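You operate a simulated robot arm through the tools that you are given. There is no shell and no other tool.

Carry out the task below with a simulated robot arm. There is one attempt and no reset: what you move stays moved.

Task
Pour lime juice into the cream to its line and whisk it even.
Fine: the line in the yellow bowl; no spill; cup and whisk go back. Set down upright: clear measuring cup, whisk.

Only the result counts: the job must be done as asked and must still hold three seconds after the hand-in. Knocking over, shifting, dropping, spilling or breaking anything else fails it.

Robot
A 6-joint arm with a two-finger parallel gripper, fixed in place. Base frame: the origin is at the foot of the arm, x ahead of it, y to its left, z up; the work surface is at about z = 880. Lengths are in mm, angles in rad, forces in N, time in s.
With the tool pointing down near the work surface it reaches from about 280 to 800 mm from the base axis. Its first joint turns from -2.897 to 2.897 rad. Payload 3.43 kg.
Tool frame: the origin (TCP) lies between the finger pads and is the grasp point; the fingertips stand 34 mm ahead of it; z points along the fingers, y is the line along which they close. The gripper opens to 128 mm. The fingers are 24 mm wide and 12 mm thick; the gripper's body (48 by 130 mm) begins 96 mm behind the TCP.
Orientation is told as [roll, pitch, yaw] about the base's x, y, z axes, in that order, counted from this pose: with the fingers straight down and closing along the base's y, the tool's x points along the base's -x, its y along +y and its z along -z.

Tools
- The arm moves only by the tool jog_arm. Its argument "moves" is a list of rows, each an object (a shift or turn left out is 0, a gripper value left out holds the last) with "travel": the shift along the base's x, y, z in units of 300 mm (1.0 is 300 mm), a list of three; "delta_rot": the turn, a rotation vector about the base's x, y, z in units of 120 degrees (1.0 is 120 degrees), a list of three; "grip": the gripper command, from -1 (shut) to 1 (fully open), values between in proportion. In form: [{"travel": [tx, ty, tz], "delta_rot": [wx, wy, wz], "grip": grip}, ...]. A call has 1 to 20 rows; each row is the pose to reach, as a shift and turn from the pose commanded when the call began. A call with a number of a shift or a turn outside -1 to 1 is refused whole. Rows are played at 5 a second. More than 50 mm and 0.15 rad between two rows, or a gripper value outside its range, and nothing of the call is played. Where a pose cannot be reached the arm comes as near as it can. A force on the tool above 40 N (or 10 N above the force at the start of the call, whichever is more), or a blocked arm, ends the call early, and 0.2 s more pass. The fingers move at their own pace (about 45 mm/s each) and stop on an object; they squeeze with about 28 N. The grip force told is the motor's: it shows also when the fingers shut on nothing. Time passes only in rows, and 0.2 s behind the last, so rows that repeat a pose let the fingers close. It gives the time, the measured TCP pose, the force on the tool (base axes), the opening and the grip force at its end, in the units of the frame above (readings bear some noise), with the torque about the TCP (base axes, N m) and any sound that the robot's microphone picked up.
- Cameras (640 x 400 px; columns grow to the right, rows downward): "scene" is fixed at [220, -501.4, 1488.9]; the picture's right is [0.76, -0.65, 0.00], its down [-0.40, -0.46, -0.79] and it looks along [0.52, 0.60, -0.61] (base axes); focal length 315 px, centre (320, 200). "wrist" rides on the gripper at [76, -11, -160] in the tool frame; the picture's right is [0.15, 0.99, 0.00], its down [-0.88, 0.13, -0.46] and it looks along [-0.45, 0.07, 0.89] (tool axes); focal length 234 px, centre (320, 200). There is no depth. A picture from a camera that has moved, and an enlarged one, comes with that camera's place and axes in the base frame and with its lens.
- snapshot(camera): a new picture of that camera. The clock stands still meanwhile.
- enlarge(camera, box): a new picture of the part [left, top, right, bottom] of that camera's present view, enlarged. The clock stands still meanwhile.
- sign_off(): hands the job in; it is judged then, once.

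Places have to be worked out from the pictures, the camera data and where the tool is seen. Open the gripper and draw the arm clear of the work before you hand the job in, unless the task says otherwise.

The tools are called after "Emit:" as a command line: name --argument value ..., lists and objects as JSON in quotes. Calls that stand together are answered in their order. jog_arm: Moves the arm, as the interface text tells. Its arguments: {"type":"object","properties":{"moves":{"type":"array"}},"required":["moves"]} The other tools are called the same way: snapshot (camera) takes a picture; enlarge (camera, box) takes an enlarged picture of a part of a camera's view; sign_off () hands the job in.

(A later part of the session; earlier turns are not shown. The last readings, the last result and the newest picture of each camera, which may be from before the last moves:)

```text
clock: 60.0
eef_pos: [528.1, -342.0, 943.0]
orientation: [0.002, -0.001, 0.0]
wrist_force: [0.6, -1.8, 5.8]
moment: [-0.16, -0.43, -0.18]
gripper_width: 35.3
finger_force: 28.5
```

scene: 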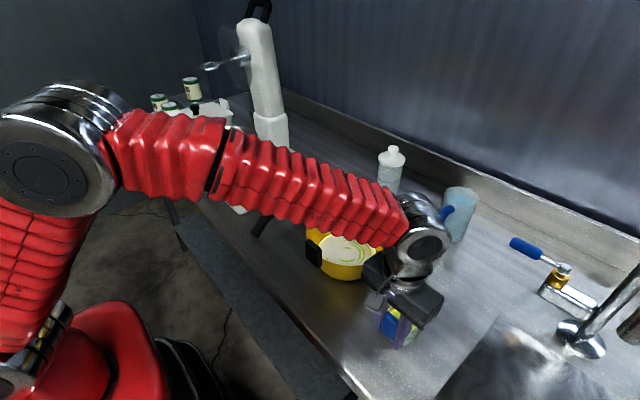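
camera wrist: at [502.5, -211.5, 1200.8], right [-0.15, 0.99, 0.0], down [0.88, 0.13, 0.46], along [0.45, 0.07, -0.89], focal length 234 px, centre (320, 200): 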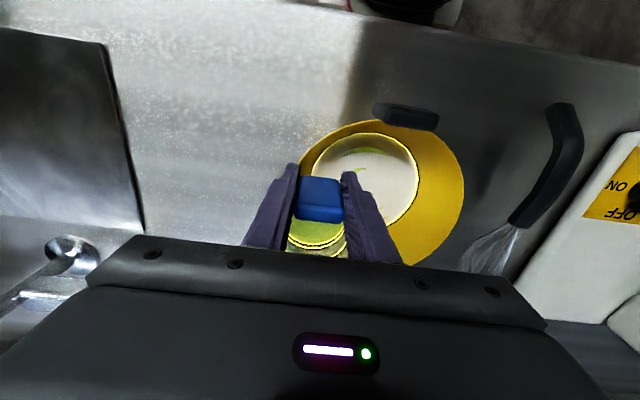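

Force fell to 5.8 N; I ease up another 0.4 mm and open the gripper.

Emit:
jog_arm --moves '[{"travel": [0, 0, 0.0013]}, {"travel": [0, 0, 0.0013], "grip": -0.4}, {"travel": [0, 0, 0.0013], "grip": -0.3}, {"travel": [0, 0, 0.0013], "grip": -0.2}, {"travel": [0, 0, 0.0013], "grip": 0.0}, {"travel": [0, 0, 0.0013], "grip": 0.2}, {"travel": [0, 0, 0.0013], "grip": 0.3}, {"travel": [0, 0, 0.0013], "grip": 0.3}]'

Emit:
enlarge --camera "wrist" --box '[220, 120, 420, 245]'

Emit:
enlarge --camera "scene" --box '[360, 280, 440, 350]'

```text
clock: 61.8
eef_pos: [528.1, -342.7, 944.4]
orientation: [0.0, 0.001, -0.001]
wrist_force: [0.1, 0.2, 0.2]
moment: [0.02, -0.03, 0.03]
gripper_width: 83.3
finger_force: 0.0
```

```text
3.20 times, centred on (320, 182) of wrist
camera zoom: at [452.7, -355.5, 1103.8], right [-0.15, 0.99, 0.0], down [0.88, 0.13, 0.46], along [0.45, 0.07, -0.89], focal length 749 px, centre (320, 256)
```

zoom: 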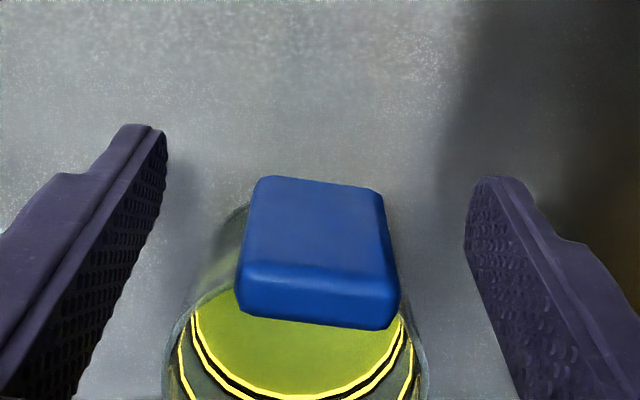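

```text
5.71 times, centred on (400, 315) of scene
camera zoom: at [220.0, -501.4, 1488.9], right [0.76, -0.65, 0.0], down [-0.4, -0.46, -0.79], along [0.52, 0.6, -0.61], focal length 1798 px, centre (-137, -457)
```

zoom: 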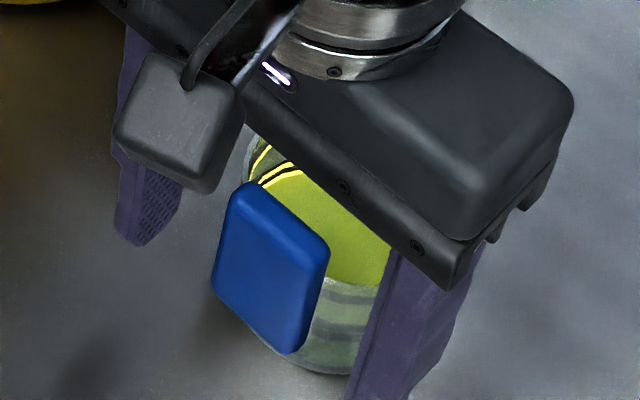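

The cup stands free at its spot (within about 2 mm). I lift straight up and check cup and bowl.

Emit:
jog_arm --moves '[{"travel": [0, 0, 0.03], "grip": 0.3}, {"travel": [0, 0, 0.1]}, {"travel": [0, 0, 0.2]}, {"travel": [0, 0, 0.33]}, {"travel": [0, 0, 0.45]}, {"travel": [0, 0, 0.533]}, {"travel": [0, 0, 0.533]}]'

Emit:
jog_arm --moves '[{"travel": [0.0, 0.14, 0]}, {"travel": [0.0, 0.28, 0]}, {"travel": [0.0, 0.42, 0]}, {"travel": [0.0, 0.56, 0]}, {"travel": [0.0, 0.7, 0]}, {"travel": [0.0, 0.84, 0]}, {"travel": [0.0, 0.92, 0]}, {"travel": [0.0, 0.92, 0]}]'

Emit:
snapshot --camera "scene"

Emit:
enlarge --camera "scene" --box '[290, 190, 430, 360]'

Emit:
snapshot --camera "wrist"

```text
clock: 63.4
eef_pos: [527.0, -343.2, 1104.7]
orientation: [0.0, -0.001, -0.001]
wrist_force: [0.6, -1.0, -0.3]
moment: [0.0, -0.07, 0.0]
gripper_width: 83.2
finger_force: 0.1
```

```text
clock: 65.2
eef_pos: [527.4, -65.7, 1103.3]
orientation: [0.0, -0.001, 0.001]
wrist_force: [0.7, 0.7, 0.6]
moment: [-0.02, 0.0, -0.04]
gripper_width: 82.9
finger_force: 0.0
```

```text
taken
```

scene: 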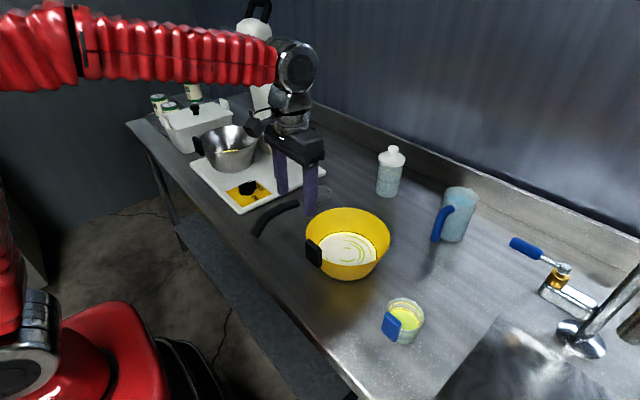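

```text
2.35 times, centred on (360, 275) of scene
camera zoom: at [220.0, -501.4, 1488.9], right [0.76, -0.65, 0.0], down [-0.4, -0.46, -0.79], along [0.52, 0.6, -0.61], focal length 740 px, centre (226, 24)
```

zoom: 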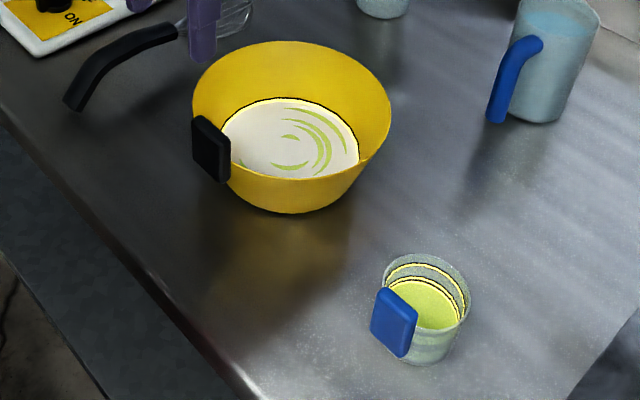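

```text
taken
camera wrist: at [452.3, -78.1, 1264.1], right [-0.15, 0.99, 0.0], down [0.88, 0.13, 0.46], along [0.45, 0.07, -0.89], focal length 234 px, centre (320, 200)
```

wrist: 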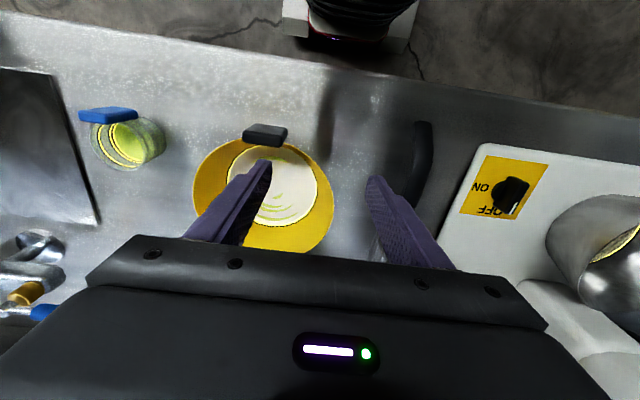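

With the arm out of the way I compare the bowl's stripe to the first picture.

Emit:
enlarge --camera "scene" --box '[325, 225, 385, 265]'

Emit:
enlarge --camera "scene" --box '[335, 226, 350, 236]'

Emit:
enlarge --camera "scene" --box '[360, 280, 440, 350]'

Emit:
enlarge --camera "wrist" --box '[375, 100, 475, 260]'

```text
10.00 times, centred on (355, 245) of scene
camera zoom: at [220.0, -501.4, 1488.9], right [0.76, -0.65, 0.0], down [-0.4, -0.46, -0.79], along [0.52, 0.6, -0.61], focal length 3147 px, centre (-30, -250)
```

zoom: 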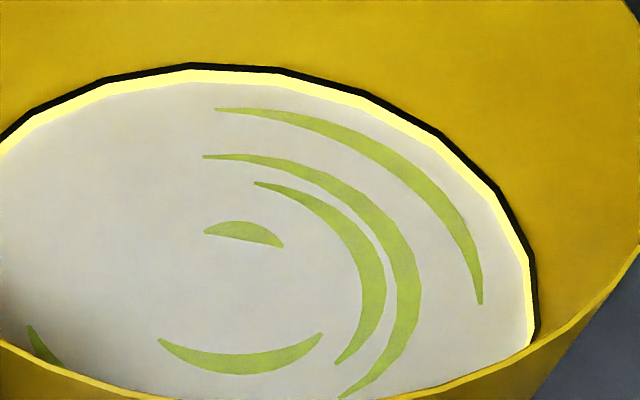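

```text
16.00 times, centred on (342, 231) of scene
camera zoom: at [220.0, -501.4, 1488.9], right [0.76, -0.65, 0.0], down [-0.4, -0.46, -0.79], along [0.52, 0.6, -0.61], focal length 5035 px, centre (-40, -296)
```

zoom: 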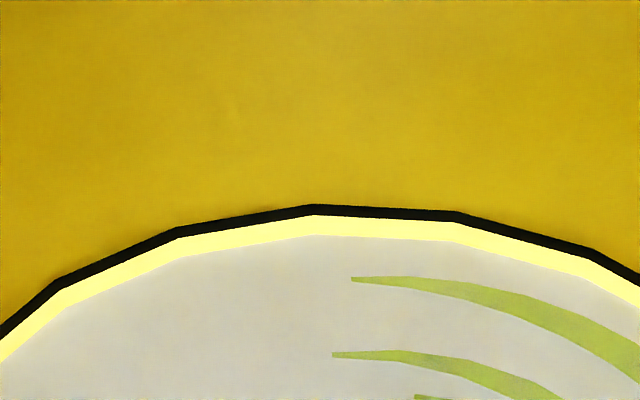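

```text
5.71 times, centred on (400, 315) of scene
camera zoom: at [220.0, -501.4, 1488.9], right [0.76, -0.65, 0.0], down [-0.4, -0.46, -0.79], along [0.52, 0.6, -0.61], focal length 1798 px, centre (-137, -457)
```

zoom: 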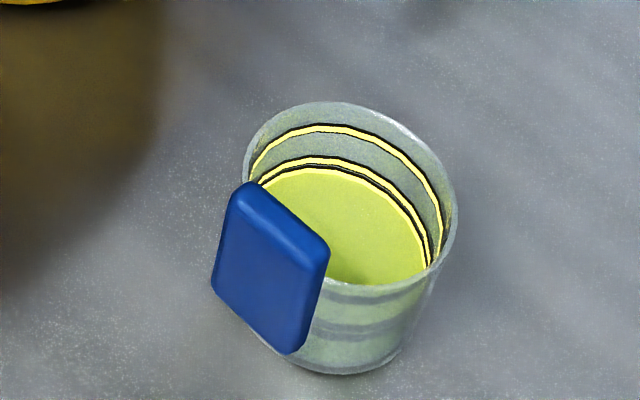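

```text
2.50 times, centred on (425, 180) of wrist
camera zoom: at [452.3, -78.1, 1264.1], right [-0.15, 0.99, 0.0], down [0.88, 0.13, 0.46], along [0.45, 0.07, -0.89], focal length 585 px, centre (58, 250)
```

zoom: 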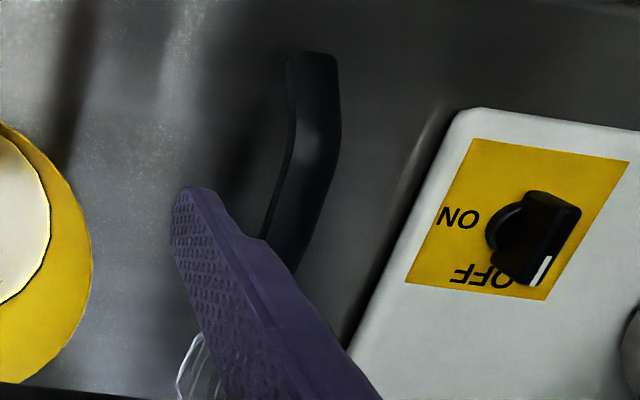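

The stripe's lower third is drawn covered and about 77 ml left the cup, so the level is at the line within about a millimetre. Now the whisk: I move above its handle at (590, 85).

Emit:
jog_arm --moves '[{"travel": [0.05, 0.12, 0]}, {"travel": [0.1, 0.25, 0]}, {"travel": [0.15, 0.38, 0]}, {"travel": [0.204, 0.504, 0]}, {"travel": [0.204, 0.504, -0.1]}, {"travel": [0.204, 0.504, -0.2]}, {"travel": [0.204, 0.504, -0.2]}]'

Emit:
snapshot --camera "wrist"

Emit:
enlarge --camera "wrist" --box '[220, 100, 420, 245]'

Emit:
enlarge --camera "scene" --box '[220, 130, 360, 250]'

```text
clock: 66.8
eef_pos: [587.2, 86.5, 1043.1]
orientation: [-0.001, 0.001, -0.001]
wrist_force: [0.2, -0.1, 1.0]
moment: [-0.02, -0.04, 0.04]
gripper_width: 83.2
finger_force: 0.0
```

```text
taken
camera wrist: at [512.3, 72.3, 1203.2], right [-0.15, 0.99, 0.0], down [0.88, 0.13, 0.46], along [0.45, 0.07, -0.89], focal length 234 px, centre (320, 200)
```

wrist: 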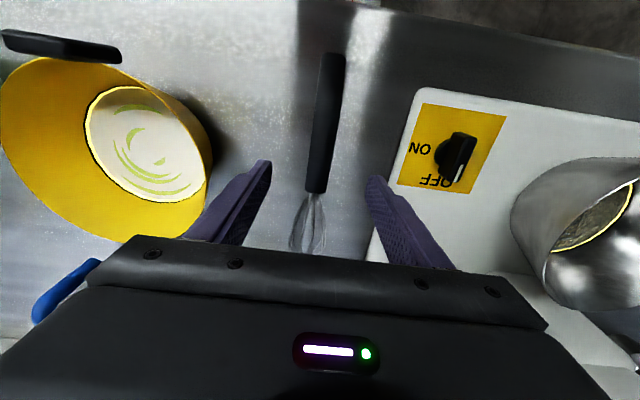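

```text
2.76 times, centred on (320, 172) of wrist
camera zoom: at [512.3, 72.3, 1203.2], right [-0.15, 0.99, 0.0], down [0.88, 0.13, 0.46], along [0.45, 0.07, -0.89], focal length 646 px, centre (320, 276)
```

zoom: 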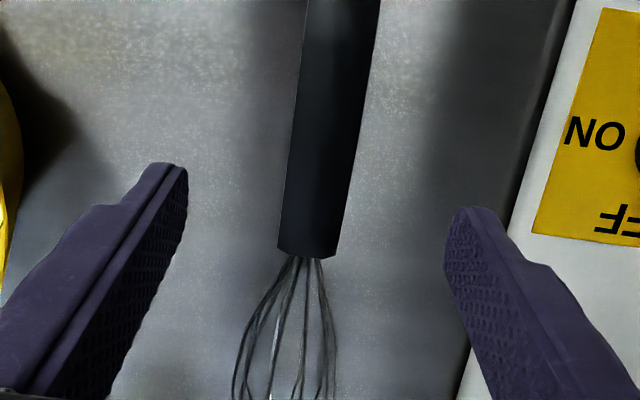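

```text
3.33 times, centred on (290, 190) of scene
camera zoom: at [220.0, -501.4, 1488.9], right [0.76, -0.65, 0.0], down [-0.4, -0.46, -0.79], along [0.52, 0.6, -0.61], focal length 1049 px, centre (420, 233)
```

zoom: 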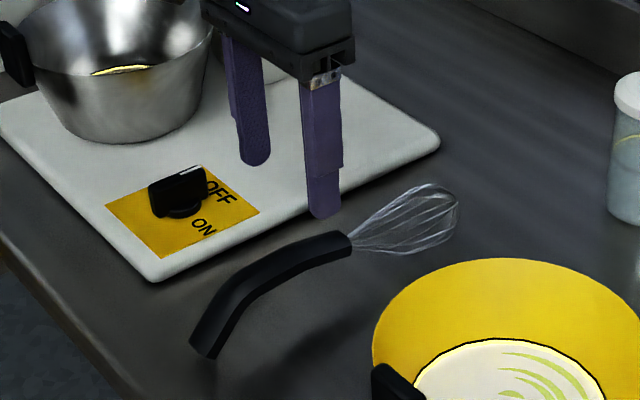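

The handle runs from about (487, 82) to (646, 87) and lies centred between the fingers. I descend to z≈928 and close on it.

Emit:
jog_arm --moves '[{"travel": [0, 0, -0.1]}, {"travel": [0, 0, -0.2]}, {"travel": [0, 0, -0.29]}, {"travel": [0, 0, -0.35]}, {"travel": [0, 0, -0.384]}, {"travel": [0, 0, -0.384]}]'

Emit:
enlarge --camera "scene" --box '[220, 130, 360, 250]'

Emit:
enlarge --camera "wrist" --box '[220, 100, 420, 245]'

```text
clock: 68.2
eef_pos: [588.0, 86.0, 929.0]
orientation: [0.0, 0.001, -0.002]
wrist_force: [0.8, 1.2, 0.0]
moment: [0.02, 0.02, -0.01]
gripper_width: 83.1
finger_force: 0.0
```

```text
3.33 times, centred on (290, 190) of scene
camera zoom: at [220.0, -501.4, 1488.9], right [0.76, -0.65, 0.0], down [-0.4, -0.46, -0.79], along [0.52, 0.6, -0.61], focal length 1049 px, centre (420, 233)
```

zoom: 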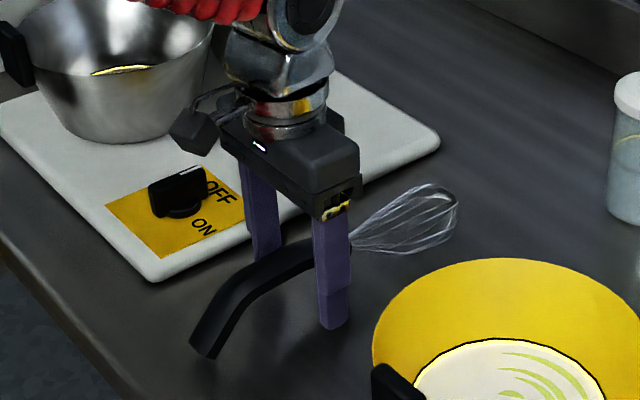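

```text
2.76 times, centred on (320, 172) of wrist
camera zoom: at [513.2, 71.7, 1089.3], right [-0.15, 0.99, 0.0], down [0.88, 0.13, 0.46], along [0.45, 0.07, -0.89], focal length 646 px, centre (320, 276)
```

zoom: 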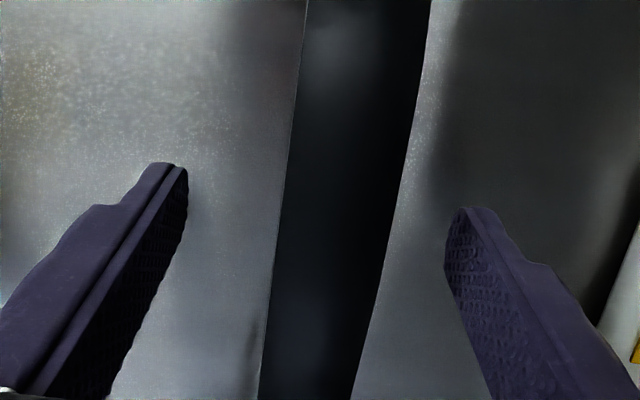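

The handle centre is about 3 mm toward +y of the fingers' middle; I shift that much and close the gripper.

Emit:
jog_arm --moves '[{"travel": [0, 0.009, 0]}, {"travel": [0, 0.009, 0], "grip": 0.0}, {"travel": [0, 0.009, 0], "grip": -0.3}, {"travel": [0, 0.009, 0], "grip": -0.5}, {"travel": [0, 0.009, 0], "grip": -1}, {"travel": [0, 0.009, 0], "grip": -1}, {"travel": [0, 0.009, 0], "grip": -1}, {"travel": [0, 0.009, 0], "grip": -1}]'

Emit:
enlarge --camera "wrist" --box '[220, 100, 420, 245]'

Emit:
enlarge --camera "scene" --box '[220, 130, 360, 250]'

```text
clock: 70.0
eef_pos: [589.3, 88.7, 928.6]
orientation: [0.0, 0.0, 0.0]
wrist_force: [0.7, -0.5, 0.6]
moment: [-0.02, -0.02, -0.05]
gripper_width: 27.4
finger_force: 27.7
```

```text
2.76 times, centred on (320, 172) of wrist
camera zoom: at [513.5, 74.6, 1088.9], right [-0.15, 0.99, 0.0], down [0.88, 0.13, 0.46], along [0.45, 0.07, -0.89], focal length 646 px, centre (320, 276)
```

zoom: 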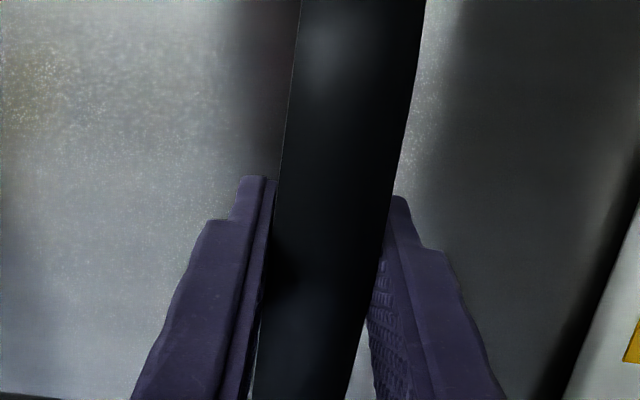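

```text
3.33 times, centred on (290, 190) of scene
camera zoom: at [220.0, -501.4, 1488.9], right [0.76, -0.65, 0.0], down [-0.4, -0.46, -0.79], along [0.52, 0.6, -0.61], focal length 1049 px, centre (420, 233)
```

zoom: 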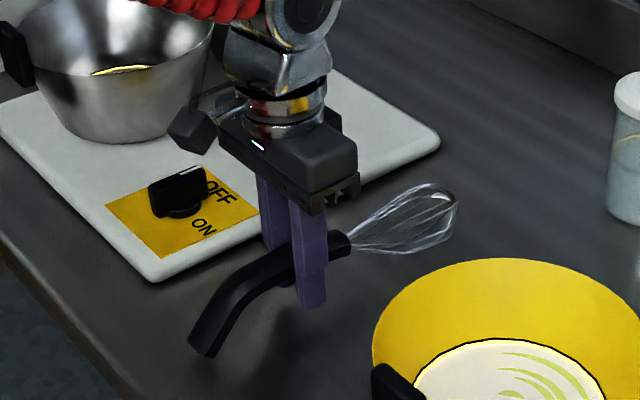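

Gripped at 27.4 mm. I lift the whisk straight up to z≈1180.

Emit:
jog_arm --moves '[{"travel": [0, 0, 0.01]}, {"travel": [0, 0, 0.04]}, {"travel": [0, 0, 0.1]}, {"travel": [0, 0, 0.18]}, {"travel": [0, 0, 0.27]}, {"travel": [0, 0, 0.36]}, {"travel": [0, 0, 0.45]}, {"travel": [0, 0, 0.54]}, {"travel": [0, 0, 0.63]}, {"travel": [0, 0, 0.72]}, {"travel": [0, 0, 0.8]}, {"travel": [0, 0, 0.84]}, {"travel": [0, 0, 0.84]}]'

Emit:
snapshot --camera "scene"

Emit:
snapshot --camera "wrist"

```text
clock: 72.8
eef_pos: [587.7, 87.7, 1179.5]
orientation: [-0.001, 0.001, 0.0]
wrist_force: [-0.7, 0.8, -0.4]
moment: [0.0, 0.08, 0.0]
gripper_width: 27.6
finger_force: 28.4
```

```text
taken
```

scene: 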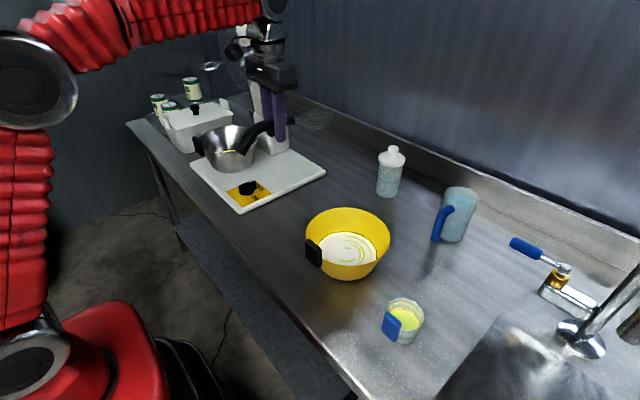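

```text
taken
camera wrist: at [513.8, 75.0, 1340.4], right [-0.15, 0.99, 0.0], down [0.88, 0.13, 0.46], along [0.45, 0.07, -0.89], focal length 234 px, centre (320, 200)
```

wrist: 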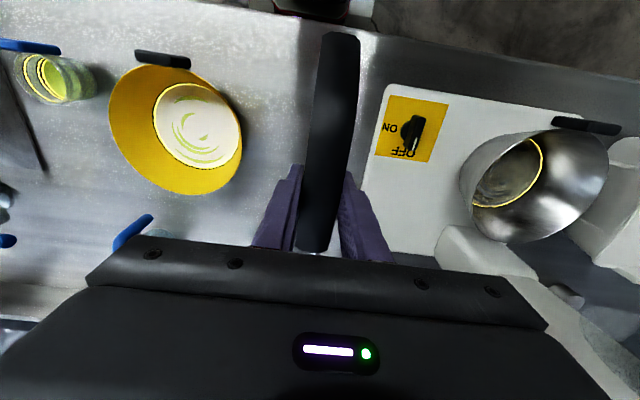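

The whisk is held firmly. I move toward the bowl and yaw the tool +90° so the head points to +y, staying high.

Emit:
jog_arm --moves '[{"travel": [0.0, -0.04, 0], "delta_rot": [0, 0, 0.03]}, {"travel": [0.01, -0.08, 0], "delta_rot": [0, 0, 0.09]}, {"travel": [0.02, -0.13, 0], "delta_rot": [0, 0, 0.15]}, {"travel": [0.03, -0.18, 0], "delta_rot": [0, 0, 0.21]}, {"travel": [0.04, -0.23, 0], "delta_rot": [0, 0, 0.27]}, {"travel": [0.05, -0.28, 0], "delta_rot": [0, 0, 0.33]}, {"travel": [0.06, -0.33, 0], "delta_rot": [0, 0, 0.39]}, {"travel": [0.07, -0.38, 0], "delta_rot": [0, 0, 0.45]}, {"travel": [0.08, -0.43, 0], "delta_rot": [0, 0, 0.51]}, {"travel": [0.09, -0.48, 0], "delta_rot": [0, 0, 0.57]}, {"travel": [0.1, -0.53, 0], "delta_rot": [0, 0, 0.63]}, {"travel": [0.1, -0.58, 0], "delta_rot": [0, 0, 0.69]}, {"travel": [0.1, -0.6, 0], "delta_rot": [0, 0, 0.73]}, {"travel": [0.1, -0.6, 0], "delta_rot": [0, 0, 0.75]}, {"travel": [0.1, -0.6, 0], "delta_rot": [0, 0, 0.75]}]'

Emit:
snapshot --camera "scene"

Emit:
snapshot --camera "wrist"

```text
clock: 76.0
eef_pos: [619.9, -93.4, 1179.0]
orientation: [0.002, 0.0, 1.571]
wrist_force: [0.4, 0.0, -0.7]
moment: [-0.07, -0.01, -0.03]
gripper_width: 27.5
finger_force: 28.2
```

```text
taken
```

scene: 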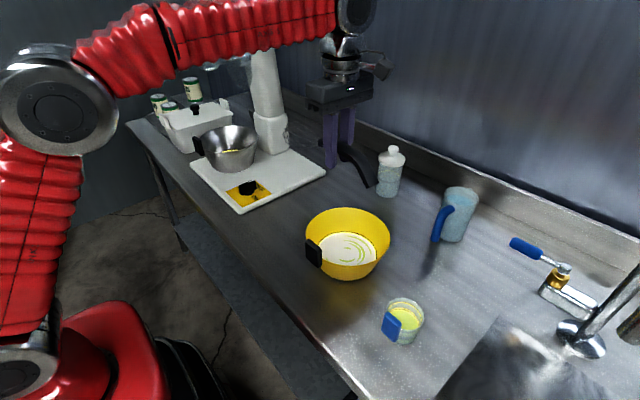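

```text
taken
camera wrist: at [632.0, -169.9, 1339.8], right [-0.99, -0.15, 0.0], down [-0.13, 0.88, 0.46], along [-0.07, 0.45, -0.89], focal length 234 px, centre (320, 200)
```

wrist: 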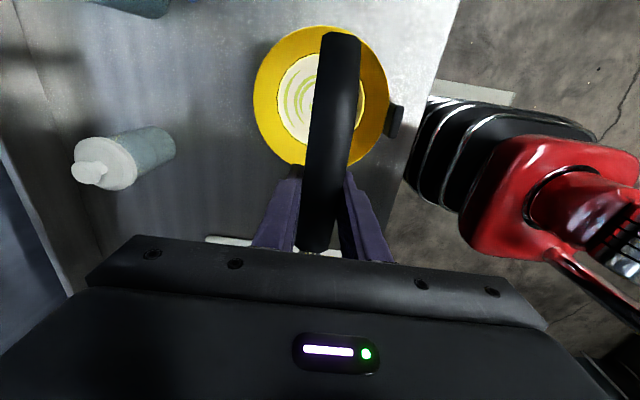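

Yaw is done. Now I roll about x in two halves so the whisk head swings down; first 45°, then check the measured pose.

Emit:
jog_arm --moves '[{"delta_rot": [-0.03, 0, 0]}, {"delta_rot": [-0.08, 0, 0]}, {"delta_rot": [-0.13, 0, 0]}, {"delta_rot": [-0.18, 0, 0]}, {"delta_rot": [-0.23, 0, 0]}, {"delta_rot": [-0.28, 0, 0]}, {"delta_rot": [-0.33, 0, 0]}, {"delta_rot": [-0.375, 0, 0]}, {"delta_rot": [-0.375, 0, 0]}]'

Emit:
snapshot --camera "scene"

```text
clock: 78.0
eef_pos: [618.8, -91.3, 1181.8]
orientation: [0.001, 0.787, 1.571]
wrist_force: [0.8, 0.5, 0.4]
moment: [-0.05, 0.0, 0.01]
gripper_width: 27.3
finger_force: 27.7
```

```text
taken
```

scene: 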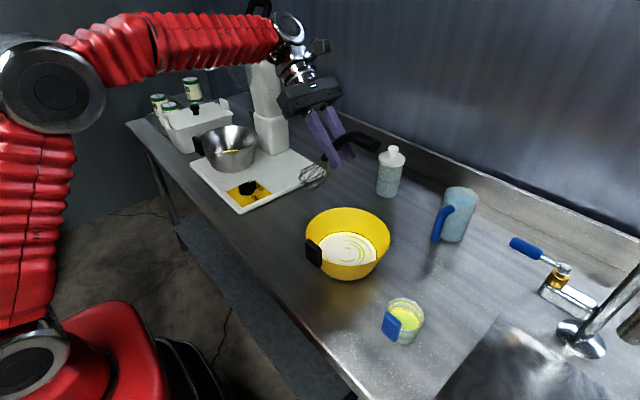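

45° reached exactly. I complete the roll to 90° so the whisk hangs vertical.

Emit:
jog_arm --moves '[{"delta_rot": [-0.03, 0, 0]}, {"delta_rot": [-0.08, 0, 0]}, {"delta_rot": [-0.13, 0, 0]}, {"delta_rot": [-0.18, 0, 0]}, {"delta_rot": [-0.23, 0, 0]}, {"delta_rot": [-0.28, 0, 0]}, {"delta_rot": [-0.33, 0, 0]}, {"delta_rot": [-0.36, 0, 0]}, {"delta_rot": [-0.375, 0, 0]}, {"delta_rot": [-0.375, 0, 0]}]'

Emit:
snapshot --camera "scene"

Emit:
snapshot --camera "wrist"

Emit:
enlarge --camera "scene" --box '[260, 100, 420, 280]'

```text
clock: 80.2
eef_pos: [619.4, -91.3, 1178.6]
orientation: [2.918, 1.57, -1.794]
wrist_force: [0.4, 0.5, -1.0]
moment: [0.0, 0.0, 0.01]
gripper_width: 27.6
finger_force: 27.8
```

```text
taken
```

scene: 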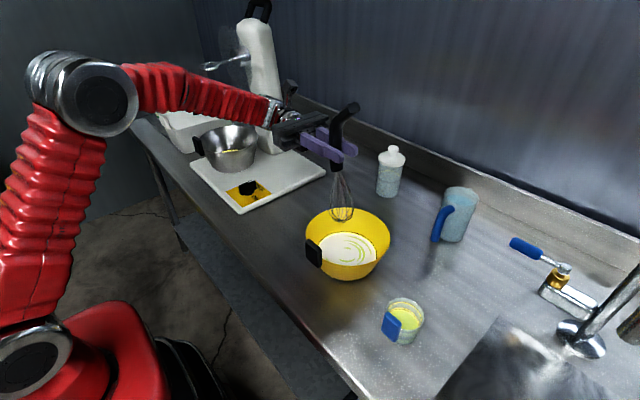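

```text
taken
camera wrist: at [630.9, 66.0, 1256.5], right [-0.99, 0.0, 0.15], down [-0.13, 0.45, -0.88], along [-0.07, -0.89, -0.45], focal length 234 px, centre (320, 200)
```

wrist: 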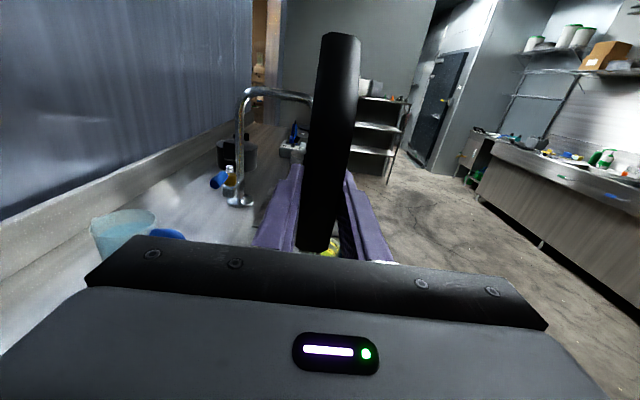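

```text
2.22 times, centred on (340, 190) of scene
camera zoom: at [220.0, -501.4, 1488.9], right [0.76, -0.65, 0.0], down [-0.4, -0.46, -0.79], along [0.52, 0.6, -0.61], focal length 699 px, centre (276, 222)
```

zoom: 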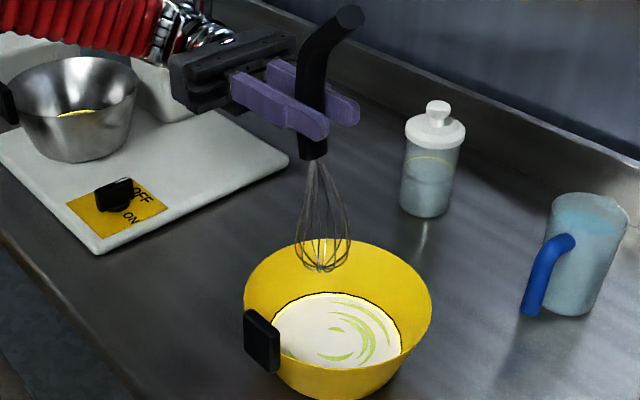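

The whisk hangs with its tip at about (620, -113, 996), leaning slightly to -y. I centre the tip over the bowl and lower it part way to check the clearances.

Emit:
jog_arm --moves '[{"travel": [0.012, -0.035, 0]}, {"travel": [0.0233, -0.0687, 0]}, {"travel": [0.0233, -0.0687, -0.06]}, {"travel": [0.0233, -0.0687, -0.12]}, {"travel": [0.0233, -0.0687, -0.18]}, {"travel": [0.0233, -0.0687, -0.22]}, {"travel": [0.0233, -0.0687, -0.22]}]'

Emit:
enlarge --camera "scene" --box '[280, 140, 420, 290]'

Emit:
snapshot --camera "wrist"

```text
clock: 81.8
eef_pos: [627.2, -113.1, 1113.3]
orientation: [-0.779, 1.571, 0.79]
wrist_force: [0.6, 0.0, -1.2]
moment: [0.02, -0.01, -0.02]
gripper_width: 27.4
finger_force: 27.9
```

```text
2.67 times, centred on (350, 215) of scene
camera zoom: at [220.0, -501.4, 1488.9], right [0.76, -0.65, 0.0], down [-0.4, -0.46, -0.79], along [0.52, 0.6, -0.61], focal length 839 px, centre (240, 160)
```

zoom: 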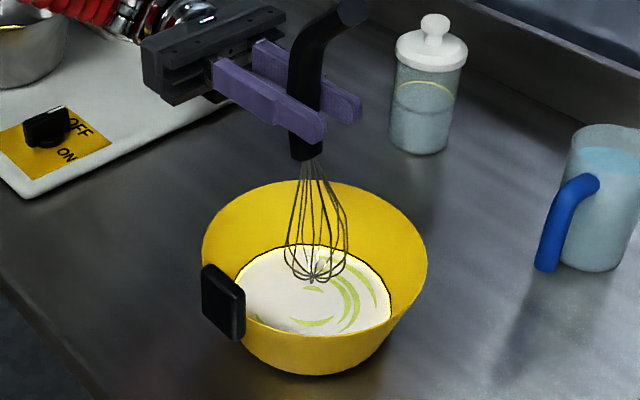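

```text
taken
camera wrist: at [638.8, 45.2, 1190.5], right [-0.99, 0.0, 0.15], down [-0.13, 0.46, -0.88], along [-0.07, -0.89, -0.45], focal length 234 px, centre (320, 200)
```

wrist: 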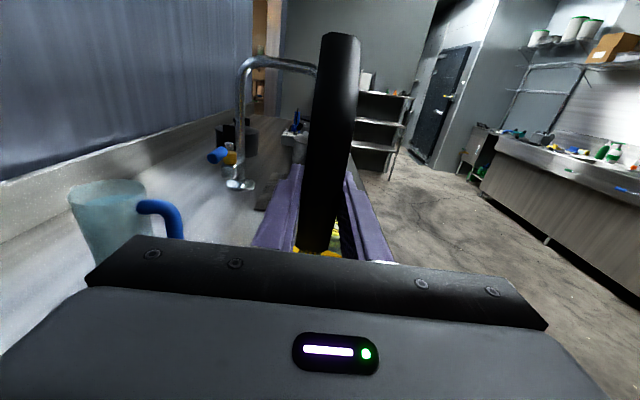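

The tip is at (627, -133, 929), right over the bowl's centre. I lower it about 36 mm so the tip is roughly 10 mm under the surface, watching the force.

Emit:
jog_arm --moves '[{"travel": [0, 0, -0.025]}, {"travel": [0, 0, -0.05]}, {"travel": [0, 0, -0.075]}, {"travel": [0, 0, -0.095]}, {"travel": [0, 0, -0.11]}, {"travel": [0, 0, -0.12]}, {"travel": [0, 0, -0.12]}]'

Emit:
enlarge --camera "scene" --box '[300, 190, 400, 280]'

```text
clock: 83.4
eef_pos: [626.4, -113.5, 1077.7]
orientation: [1.515, 1.57, 3.086]
wrist_force: [0.0, 0.1, -0.7]
moment: [-0.01, 0.01, 0.0]
gripper_width: 27.4
finger_force: 28.0
```

```text
4.44 times, centred on (350, 235) of scene
camera zoom: at [220.0, -501.4, 1488.9], right [0.76, -0.65, 0.0], down [-0.4, -0.46, -0.79], along [0.52, 0.6, -0.61], focal length 1399 px, centre (187, 44)
```

zoom: 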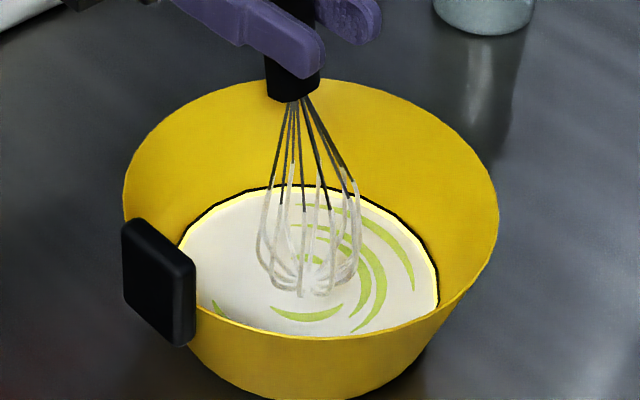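

The whisk is in and looks coated with cream. I zoom in to judge the immersion depth.

Emit:
enlarge --camera "scene" --box '[335, 225, 395, 265]'

Emit:
snapshot --camera "wrist"

```text
10.00 times, centred on (365, 245) of scene
camera zoom: at [220.0, -501.4, 1488.9], right [0.76, -0.65, 0.0], down [-0.4, -0.46, -0.79], along [0.52, 0.6, -0.61], focal length 3147 px, centre (-130, -250)
```

zoom: 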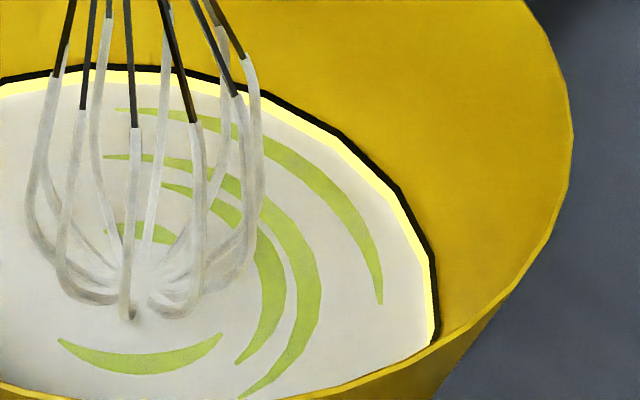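

```text
taken
camera wrist: at [638.0, 45.1, 1155.0], right [-0.99, 0.0, 0.15], down [-0.13, 0.46, -0.88], along [-0.07, -0.89, -0.45], focal length 234 px, centre (320, 200)
```

wrist: 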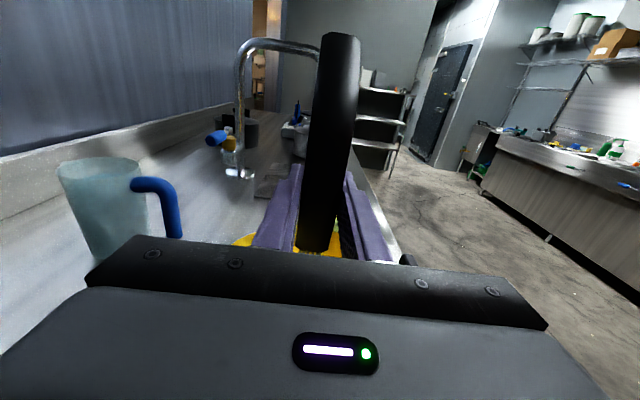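

The tip only just touches the surface (my tip estimate was the front of the wires, so the apex is higher). I lower another 8 mm in small steps and check forces.

Emit:
jog_arm --moves '[{"travel": [0, 0, -0.007]}, {"travel": [0, 0, -0.014]}, {"travel": [0, 0, -0.02]}, {"travel": [0, 0, -0.027]}, {"travel": [0, 0, -0.027]}]'

Emit:
enlarge --camera "scene" --box '[335, 225, 395, 265]'

```text
clock: 84.6
eef_pos: [626.4, -112.0, 1070.4]
orientation: [1.362, 1.57, 2.934]
wrist_force: [0.2, -1.1, -1.2]
moment: [0.03, -0.01, -0.03]
gripper_width: 27.5
finger_force: 27.6
```

```text
10.00 times, centred on (365, 245) of scene
camera zoom: at [220.0, -501.4, 1488.9], right [0.76, -0.65, 0.0], down [-0.4, -0.46, -0.79], along [0.52, 0.6, -0.61], focal length 3147 px, centre (-130, -250)
```

zoom: 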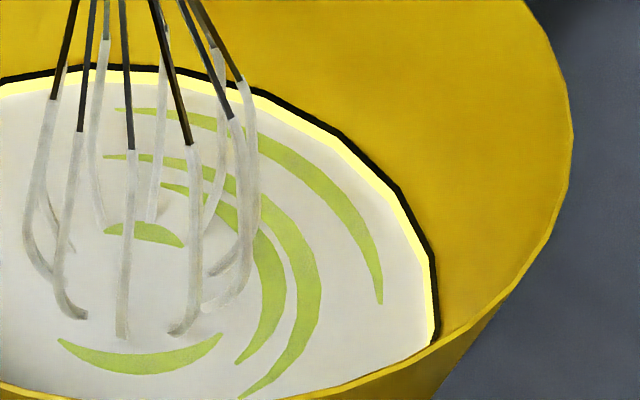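

The wires now enter the liquid about 8 mm with no contact force. I stir one call of circles, radius 27 mm at about 85 mm/s, starting and ending at the centre.

Emit:
jog_arm --moves '[{"travel": [0.045, -0.007, 0]}, {"travel": [0.09, -0.007, 0]}, {"travel": [0.0728, 0.0459, 0]}, {"travel": [0.0278, 0.0786, 0]}, {"travel": [-0.0278, 0.0786, 0]}, {"travel": [-0.0728, 0.0459, 0]}, {"travel": [-0.09, -0.007, 0]}, {"travel": [-0.0728, -0.0599, 0]}, {"travel": [-0.0278, -0.0926, 0]}, {"travel": [0.0278, -0.0926, 0]}, {"travel": [0.0728, -0.0599, 0]}, {"travel": [0.09, -0.007, 0]}, {"travel": [0.0728, 0.0459, 0]}, {"travel": [0.0278, 0.0786, 0]}, {"travel": [-0.0278, 0.0786, 0]}, {"travel": [-0.0728, 0.0459, 0]}, {"travel": [-0.09, -0.007, 0]}, {"travel": [-0.045, -0.007, 0]}, {"travel": [0, -0.007, 0]}]'

Emit:
enlarge --camera "scene" --box '[300, 190, 400, 280]'

```text
clock: 88.6
eef_pos: [626.1, -115.5, 1069.1]
orientation: [0.878, 1.57, 2.449]
wrist_force: [0.0, -0.5, -0.8]
moment: [0.01, 0.04, 0.01]
gripper_width: 27.5
finger_force: 28.4
```

```text
4.44 times, centred on (350, 235) of scene
camera zoom: at [220.0, -501.4, 1488.9], right [0.76, -0.65, 0.0], down [-0.4, -0.46, -0.79], along [0.52, 0.6, -0.61], focal length 1399 px, centre (187, 44)
```

zoom: 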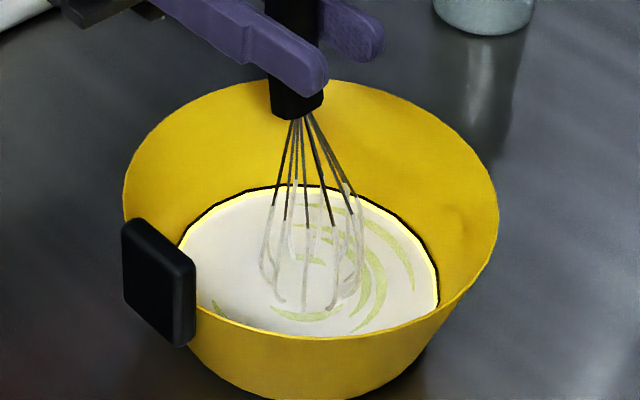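

The streaks are fading, so stirring works, and the bowl has not moved. I repeat the circles.

Emit:
jog_arm --moves '[{"travel": [0.045, 0, 0]}, {"travel": [0.09, 0, 0]}, {"travel": [0.0728, 0.0529, 0]}, {"travel": [0.0278, 0.0856, 0]}, {"travel": [-0.0278, 0.0856, 0]}, {"travel": [-0.0728, 0.0529, 0]}, {"travel": [-0.09, 0, 0]}, {"travel": [-0.0728, -0.0529, 0]}, {"travel": [-0.0278, -0.0856, 0]}, {"travel": [0.0278, -0.0856, 0]}, {"travel": [0.0728, -0.0529, 0]}, {"travel": [0.09, 0, 0]}, {"travel": [0.0728, 0.0529, 0]}, {"travel": [0.0278, 0.0856, 0]}, {"travel": [-0.0278, 0.0856, 0]}, {"travel": [-0.0728, 0.0529, 0]}, {"travel": [-0.09, 0, 0]}, {"travel": [-0.045, 0, 0]}, {"travel": [0, 0, 0]}]'

Emit:
jog_arm --moves '[{"travel": [0.045, 0, 0]}, {"travel": [0.09, 0, 0]}, {"travel": [0.0728, 0.0529, 0]}, {"travel": [0.0278, 0.0856, 0]}, {"travel": [-0.0278, 0.0856, 0]}, {"travel": [-0.0728, 0.0529, 0]}, {"travel": [-0.09, 0, 0]}, {"travel": [-0.0728, -0.0529, 0]}, {"travel": [-0.0278, -0.0856, 0]}, {"travel": [0.0278, -0.0856, 0]}, {"travel": [0.0728, -0.0529, 0]}, {"travel": [0.09, 0, 0]}, {"travel": [0.0728, 0.0529, 0]}, {"travel": [0.0278, 0.0856, 0]}, {"travel": [-0.0278, 0.0856, 0]}, {"travel": [-0.0728, 0.0529, 0]}, {"travel": [-0.09, 0, 0]}, {"travel": [-0.045, 0, 0]}, {"travel": [0, 0, 0]}]'

Emit:
enlarge --camera "scene" --box '[300, 190, 400, 280]'

```text
clock: 92.6
eef_pos: [625.7, -112.3, 1069.6]
orientation: [1.112, 1.571, 2.681]
wrist_force: [0.0, 0.6, -1.1]
moment: [0.06, -0.01, 0.0]
gripper_width: 27.6
finger_force: 28.4
```

```text
clock: 96.6
eef_pos: [625.8, -115.5, 1071.0]
orientation: [1.051, 1.571, 2.624]
wrist_force: [-0.6, 0.4, -0.5]
moment: [0.0, 0.01, 0.02]
gripper_width: 27.4
finger_force: 28.1
```

```text
4.44 times, centred on (350, 235) of scene
camera zoom: at [220.0, -501.4, 1488.9], right [0.76, -0.65, 0.0], down [-0.4, -0.46, -0.79], along [0.52, 0.6, -0.61], focal length 1399 px, centre (187, 44)
```

zoom: 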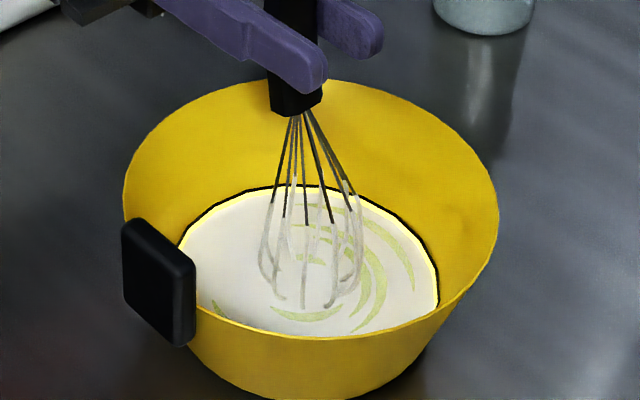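

The streaks fade only slowly now; I stir with a slightly larger, faster circle (radius 33 mm, about 100 mm/s), still clear of the wall.

Emit:
jog_arm --moves '[{"travel": [0.055, 0, 0]}, {"travel": [0.11, 0, 0]}, {"travel": [0.089, 0.0647, 0]}, {"travel": [0.034, 0.1046, 0]}, {"travel": [-0.034, 0.1046, 0]}, {"travel": [-0.089, 0.0647, 0]}, {"travel": [-0.11, 0, 0]}, {"travel": [-0.089, -0.0647, 0]}, {"travel": [-0.034, -0.1046, 0]}, {"travel": [0.034, -0.1046, 0]}, {"travel": [0.089, -0.0647, 0]}, {"travel": [0.11, 0, 0]}, {"travel": [0.089, 0.0647, 0]}, {"travel": [0.034, 0.1046, 0]}, {"travel": [-0.034, 0.1046, 0]}, {"travel": [-0.089, 0.0647, 0]}, {"travel": [-0.11, 0, 0]}, {"travel": [-0.055, 0, 0]}, {"travel": [0, 0, 0]}]'

Emit:
enlarge --camera "scene" --box '[300, 190, 400, 280]'

Emit:
jog_arm --moves '[{"travel": [0.055, 0, 0]}, {"travel": [0.11, 0, 0]}, {"travel": [0.089, 0.0647, 0]}, {"travel": [0.034, 0.1046, 0]}, {"travel": [-0.034, 0.1046, 0]}, {"travel": [-0.089, 0.0647, 0]}, {"travel": [-0.11, 0, 0]}, {"travel": [-0.089, -0.0647, 0]}, {"travel": [-0.034, -0.1046, 0]}, {"travel": [0.034, -0.1046, 0]}, {"travel": [0.089, -0.0647, 0]}, {"travel": [0.11, 0, 0]}, {"travel": [0.089, 0.0647, 0]}, {"travel": [0.034, 0.1046, 0]}, {"travel": [-0.034, 0.1046, 0]}, {"travel": [-0.089, 0.0647, 0]}, {"travel": [-0.11, 0, 0]}, {"travel": [-0.055, 0, 0]}, {"travel": [0, 0, 0]}]'

Emit:
enlarge --camera "scene" --box '[300, 190, 400, 280]'

```text
clock: 100.6
eef_pos: [623.9, -114.0, 1070.9]
orientation: [1.235, 1.569, 2.804]
wrist_force: [0.0, -0.3, -0.9]
moment: [0.0, 0.01, 0.02]
gripper_width: 27.7
finger_force: 27.7
```

```text
4.44 times, centred on (350, 235) of scene
camera zoom: at [220.0, -501.4, 1488.9], right [0.76, -0.65, 0.0], down [-0.4, -0.46, -0.79], along [0.52, 0.6, -0.61], focal length 1399 px, centre (187, 44)
```

zoom: 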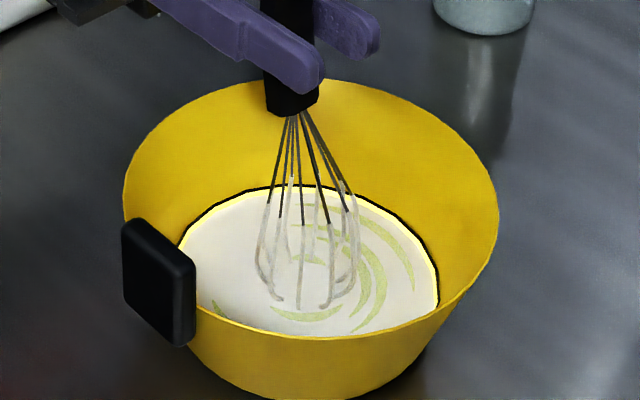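

```text
clock: 104.6
eef_pos: [625.6, -115.1, 1070.8]
orientation: [1.125, 1.572, 2.697]
wrist_force: [0.0, 0.1, -0.9]
moment: [0.03, 0.02, -0.04]
gripper_width: 27.7
finger_force: 27.7
```

```text
4.44 times, centred on (350, 235) of scene
camera zoom: at [220.0, -501.4, 1488.9], right [0.76, -0.65, 0.0], down [-0.4, -0.46, -0.79], along [0.52, 0.6, -0.61], focal length 1399 px, centre (187, 44)
```

zoom: 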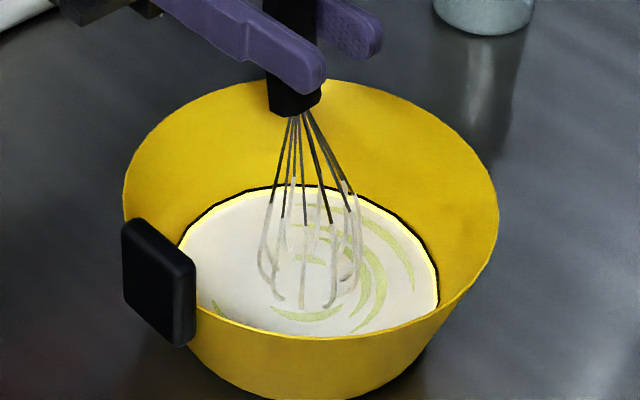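

I zoom in to compare the streak colour with before.

Emit:
enlarge --camera "scene" --box '[335, 225, 395, 265]'

```text
10.00 times, centred on (365, 245) of scene
camera zoom: at [220.0, -501.4, 1488.9], right [0.76, -0.65, 0.0], down [-0.4, -0.46, -0.79], along [0.52, 0.6, -0.61], focal length 3147 px, centre (-130, -250)
```

zoom: 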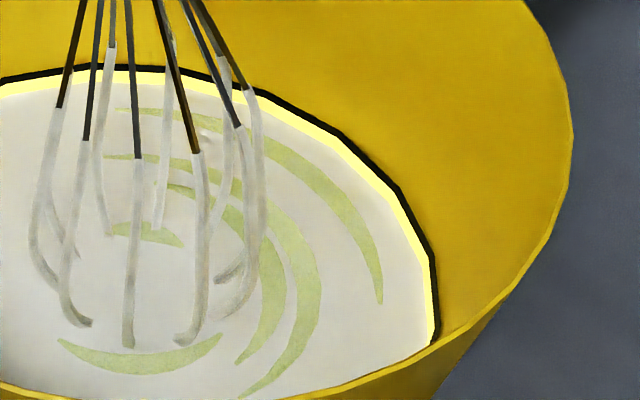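

The streaks are about half faded. I continue with faster circles (radius 37 mm, about 115 mm/s) plus an inner pass.

Emit:
jog_arm --moves '[{"travel": [0.0625, 0, 0]}, {"travel": [0.123, 0, 0]}, {"travel": [0.0995, 0.0723, 0]}, {"travel": [0.038, 0.117, 0]}, {"travel": [-0.038, 0.117, 0]}, {"travel": [-0.0995, 0.0723, 0]}, {"travel": [-0.123, 0, 0]}, {"travel": [-0.0995, -0.0723, 0]}, {"travel": [-0.038, -0.117, 0]}, {"travel": [0.038, -0.117, 0]}, {"travel": [0.0995, -0.0723, 0]}, {"travel": [0.123, 0, 0]}, {"travel": [0.0995, 0.0723, 0]}, {"travel": [0.038, 0.117, 0]}, {"travel": [-0.038, 0.117, 0]}, {"travel": [-0.0995, 0.0723, 0]}, {"travel": [-0.123, 0, 0]}, {"travel": [-0.0625, 0, 0]}, {"travel": [0, 0, 0]}]'

Emit:
jog_arm --moves '[{"travel": [0.0625, 0, 0]}, {"travel": [0.123, 0, 0]}, {"travel": [0.0995, 0.0723, 0]}, {"travel": [0.038, 0.117, 0]}, {"travel": [-0.038, 0.117, 0]}, {"travel": [-0.0995, 0.0723, 0]}, {"travel": [-0.123, 0, 0]}, {"travel": [-0.0995, -0.0723, 0]}, {"travel": [-0.038, -0.117, 0]}, {"travel": [0.038, -0.117, 0]}, {"travel": [0.0995, -0.0723, 0]}, {"travel": [0.123, 0, 0]}, {"travel": [0.0995, 0.0723, 0]}, {"travel": [0.038, 0.117, 0]}, {"travel": [-0.038, 0.117, 0]}, {"travel": [-0.0995, 0.0723, 0]}, {"travel": [-0.123, 0, 0]}, {"travel": [-0.0625, 0, 0]}, {"travel": [0, 0, 0]}]'

Emit:
enlarge --camera "scene" --box '[300, 190, 400, 280]'

Emit:
enlarge --camera "scene" --box '[335, 225, 395, 265]'

```text
clock: 108.6
eef_pos: [624.0, -114.5, 1069.5]
orientation: [1.089, 1.57, 2.656]
wrist_force: [-0.9, 0.9, -1.1]
moment: [0.03, 0.05, 0.05]
gripper_width: 27.3
finger_force: 28.3
```

```text
clock: 112.6
eef_pos: [626.0, -113.8, 1071.1]
orientation: [1.177, 1.569, 2.748]
wrist_force: [0.3, 0.2, -1.5]
moment: [0.03, 0.03, 0.06]
gripper_width: 27.6
finger_force: 27.7
```

```text
4.44 times, centred on (350, 235) of scene
camera zoom: at [220.0, -501.4, 1488.9], right [0.76, -0.65, 0.0], down [-0.4, -0.46, -0.79], along [0.52, 0.6, -0.61], focal length 1399 px, centre (187, 44)
```

zoom: 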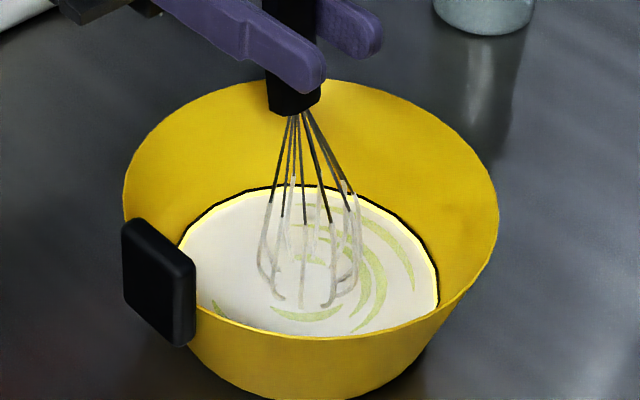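

```text
10.00 times, centred on (365, 245) of scene
camera zoom: at [220.0, -501.4, 1488.9], right [0.76, -0.65, 0.0], down [-0.4, -0.46, -0.79], along [0.52, 0.6, -0.61], focal length 3147 px, centre (-130, -250)
```

zoom: 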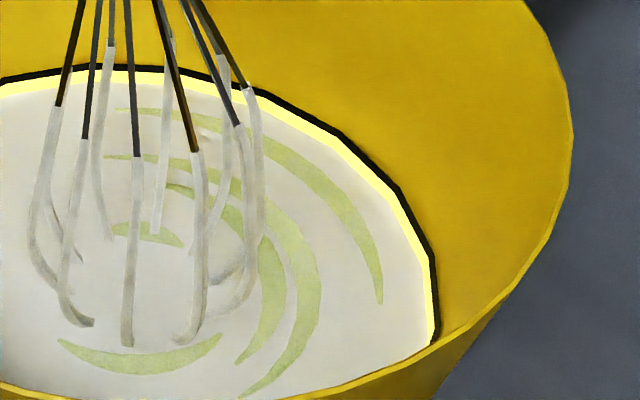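

No visible change over the last two passes. I take a close colour reference of one streak, then lower 3 mm and stir with larger strokes to see what helps.

Emit:
enlarge --camera "scene" --box '[355, 240, 375, 260]'

Emit:
jog_arm --moves '[{"travel": [0, 0, -0.005]}, {"travel": [0, 0, -0.01]}, {"travel": [0, 0, -0.01]}]'

Emit:
enlarge --camera "scene" --box '[335, 225, 395, 265]'

```text
16.00 times, centred on (365, 250) of scene
camera zoom: at [220.0, -501.4, 1488.9], right [0.76, -0.65, 0.0], down [-0.4, -0.46, -0.79], along [0.52, 0.6, -0.61], focal length 5035 px, centre (-400, -600)
```

zoom: 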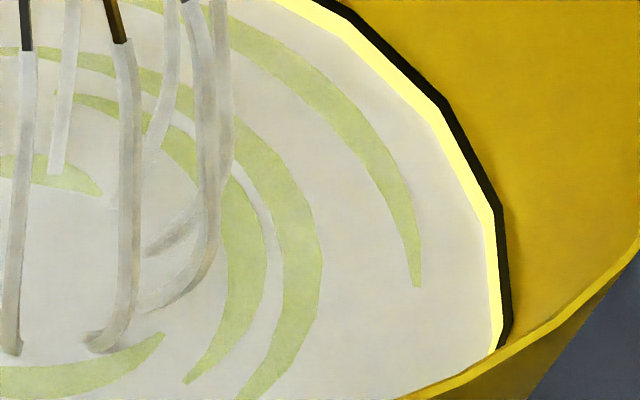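

```text
clock: 113.4
eef_pos: [626.7, -114.9, 1068.6]
orientation: [-2.347, 1.571, -0.777]
wrist_force: [0.1, 0.3, 2.2]
moment: [-0.02, 0.09, -0.02]
gripper_width: 27.7
finger_force: 27.9
```

```text
10.00 times, centred on (365, 245) of scene
camera zoom: at [220.0, -501.4, 1488.9], right [0.76, -0.65, 0.0], down [-0.4, -0.46, -0.79], along [0.52, 0.6, -0.61], focal length 3147 px, centre (-130, -250)
```

zoom: 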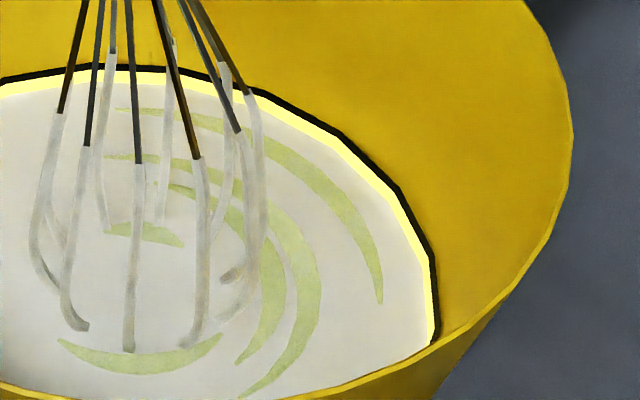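

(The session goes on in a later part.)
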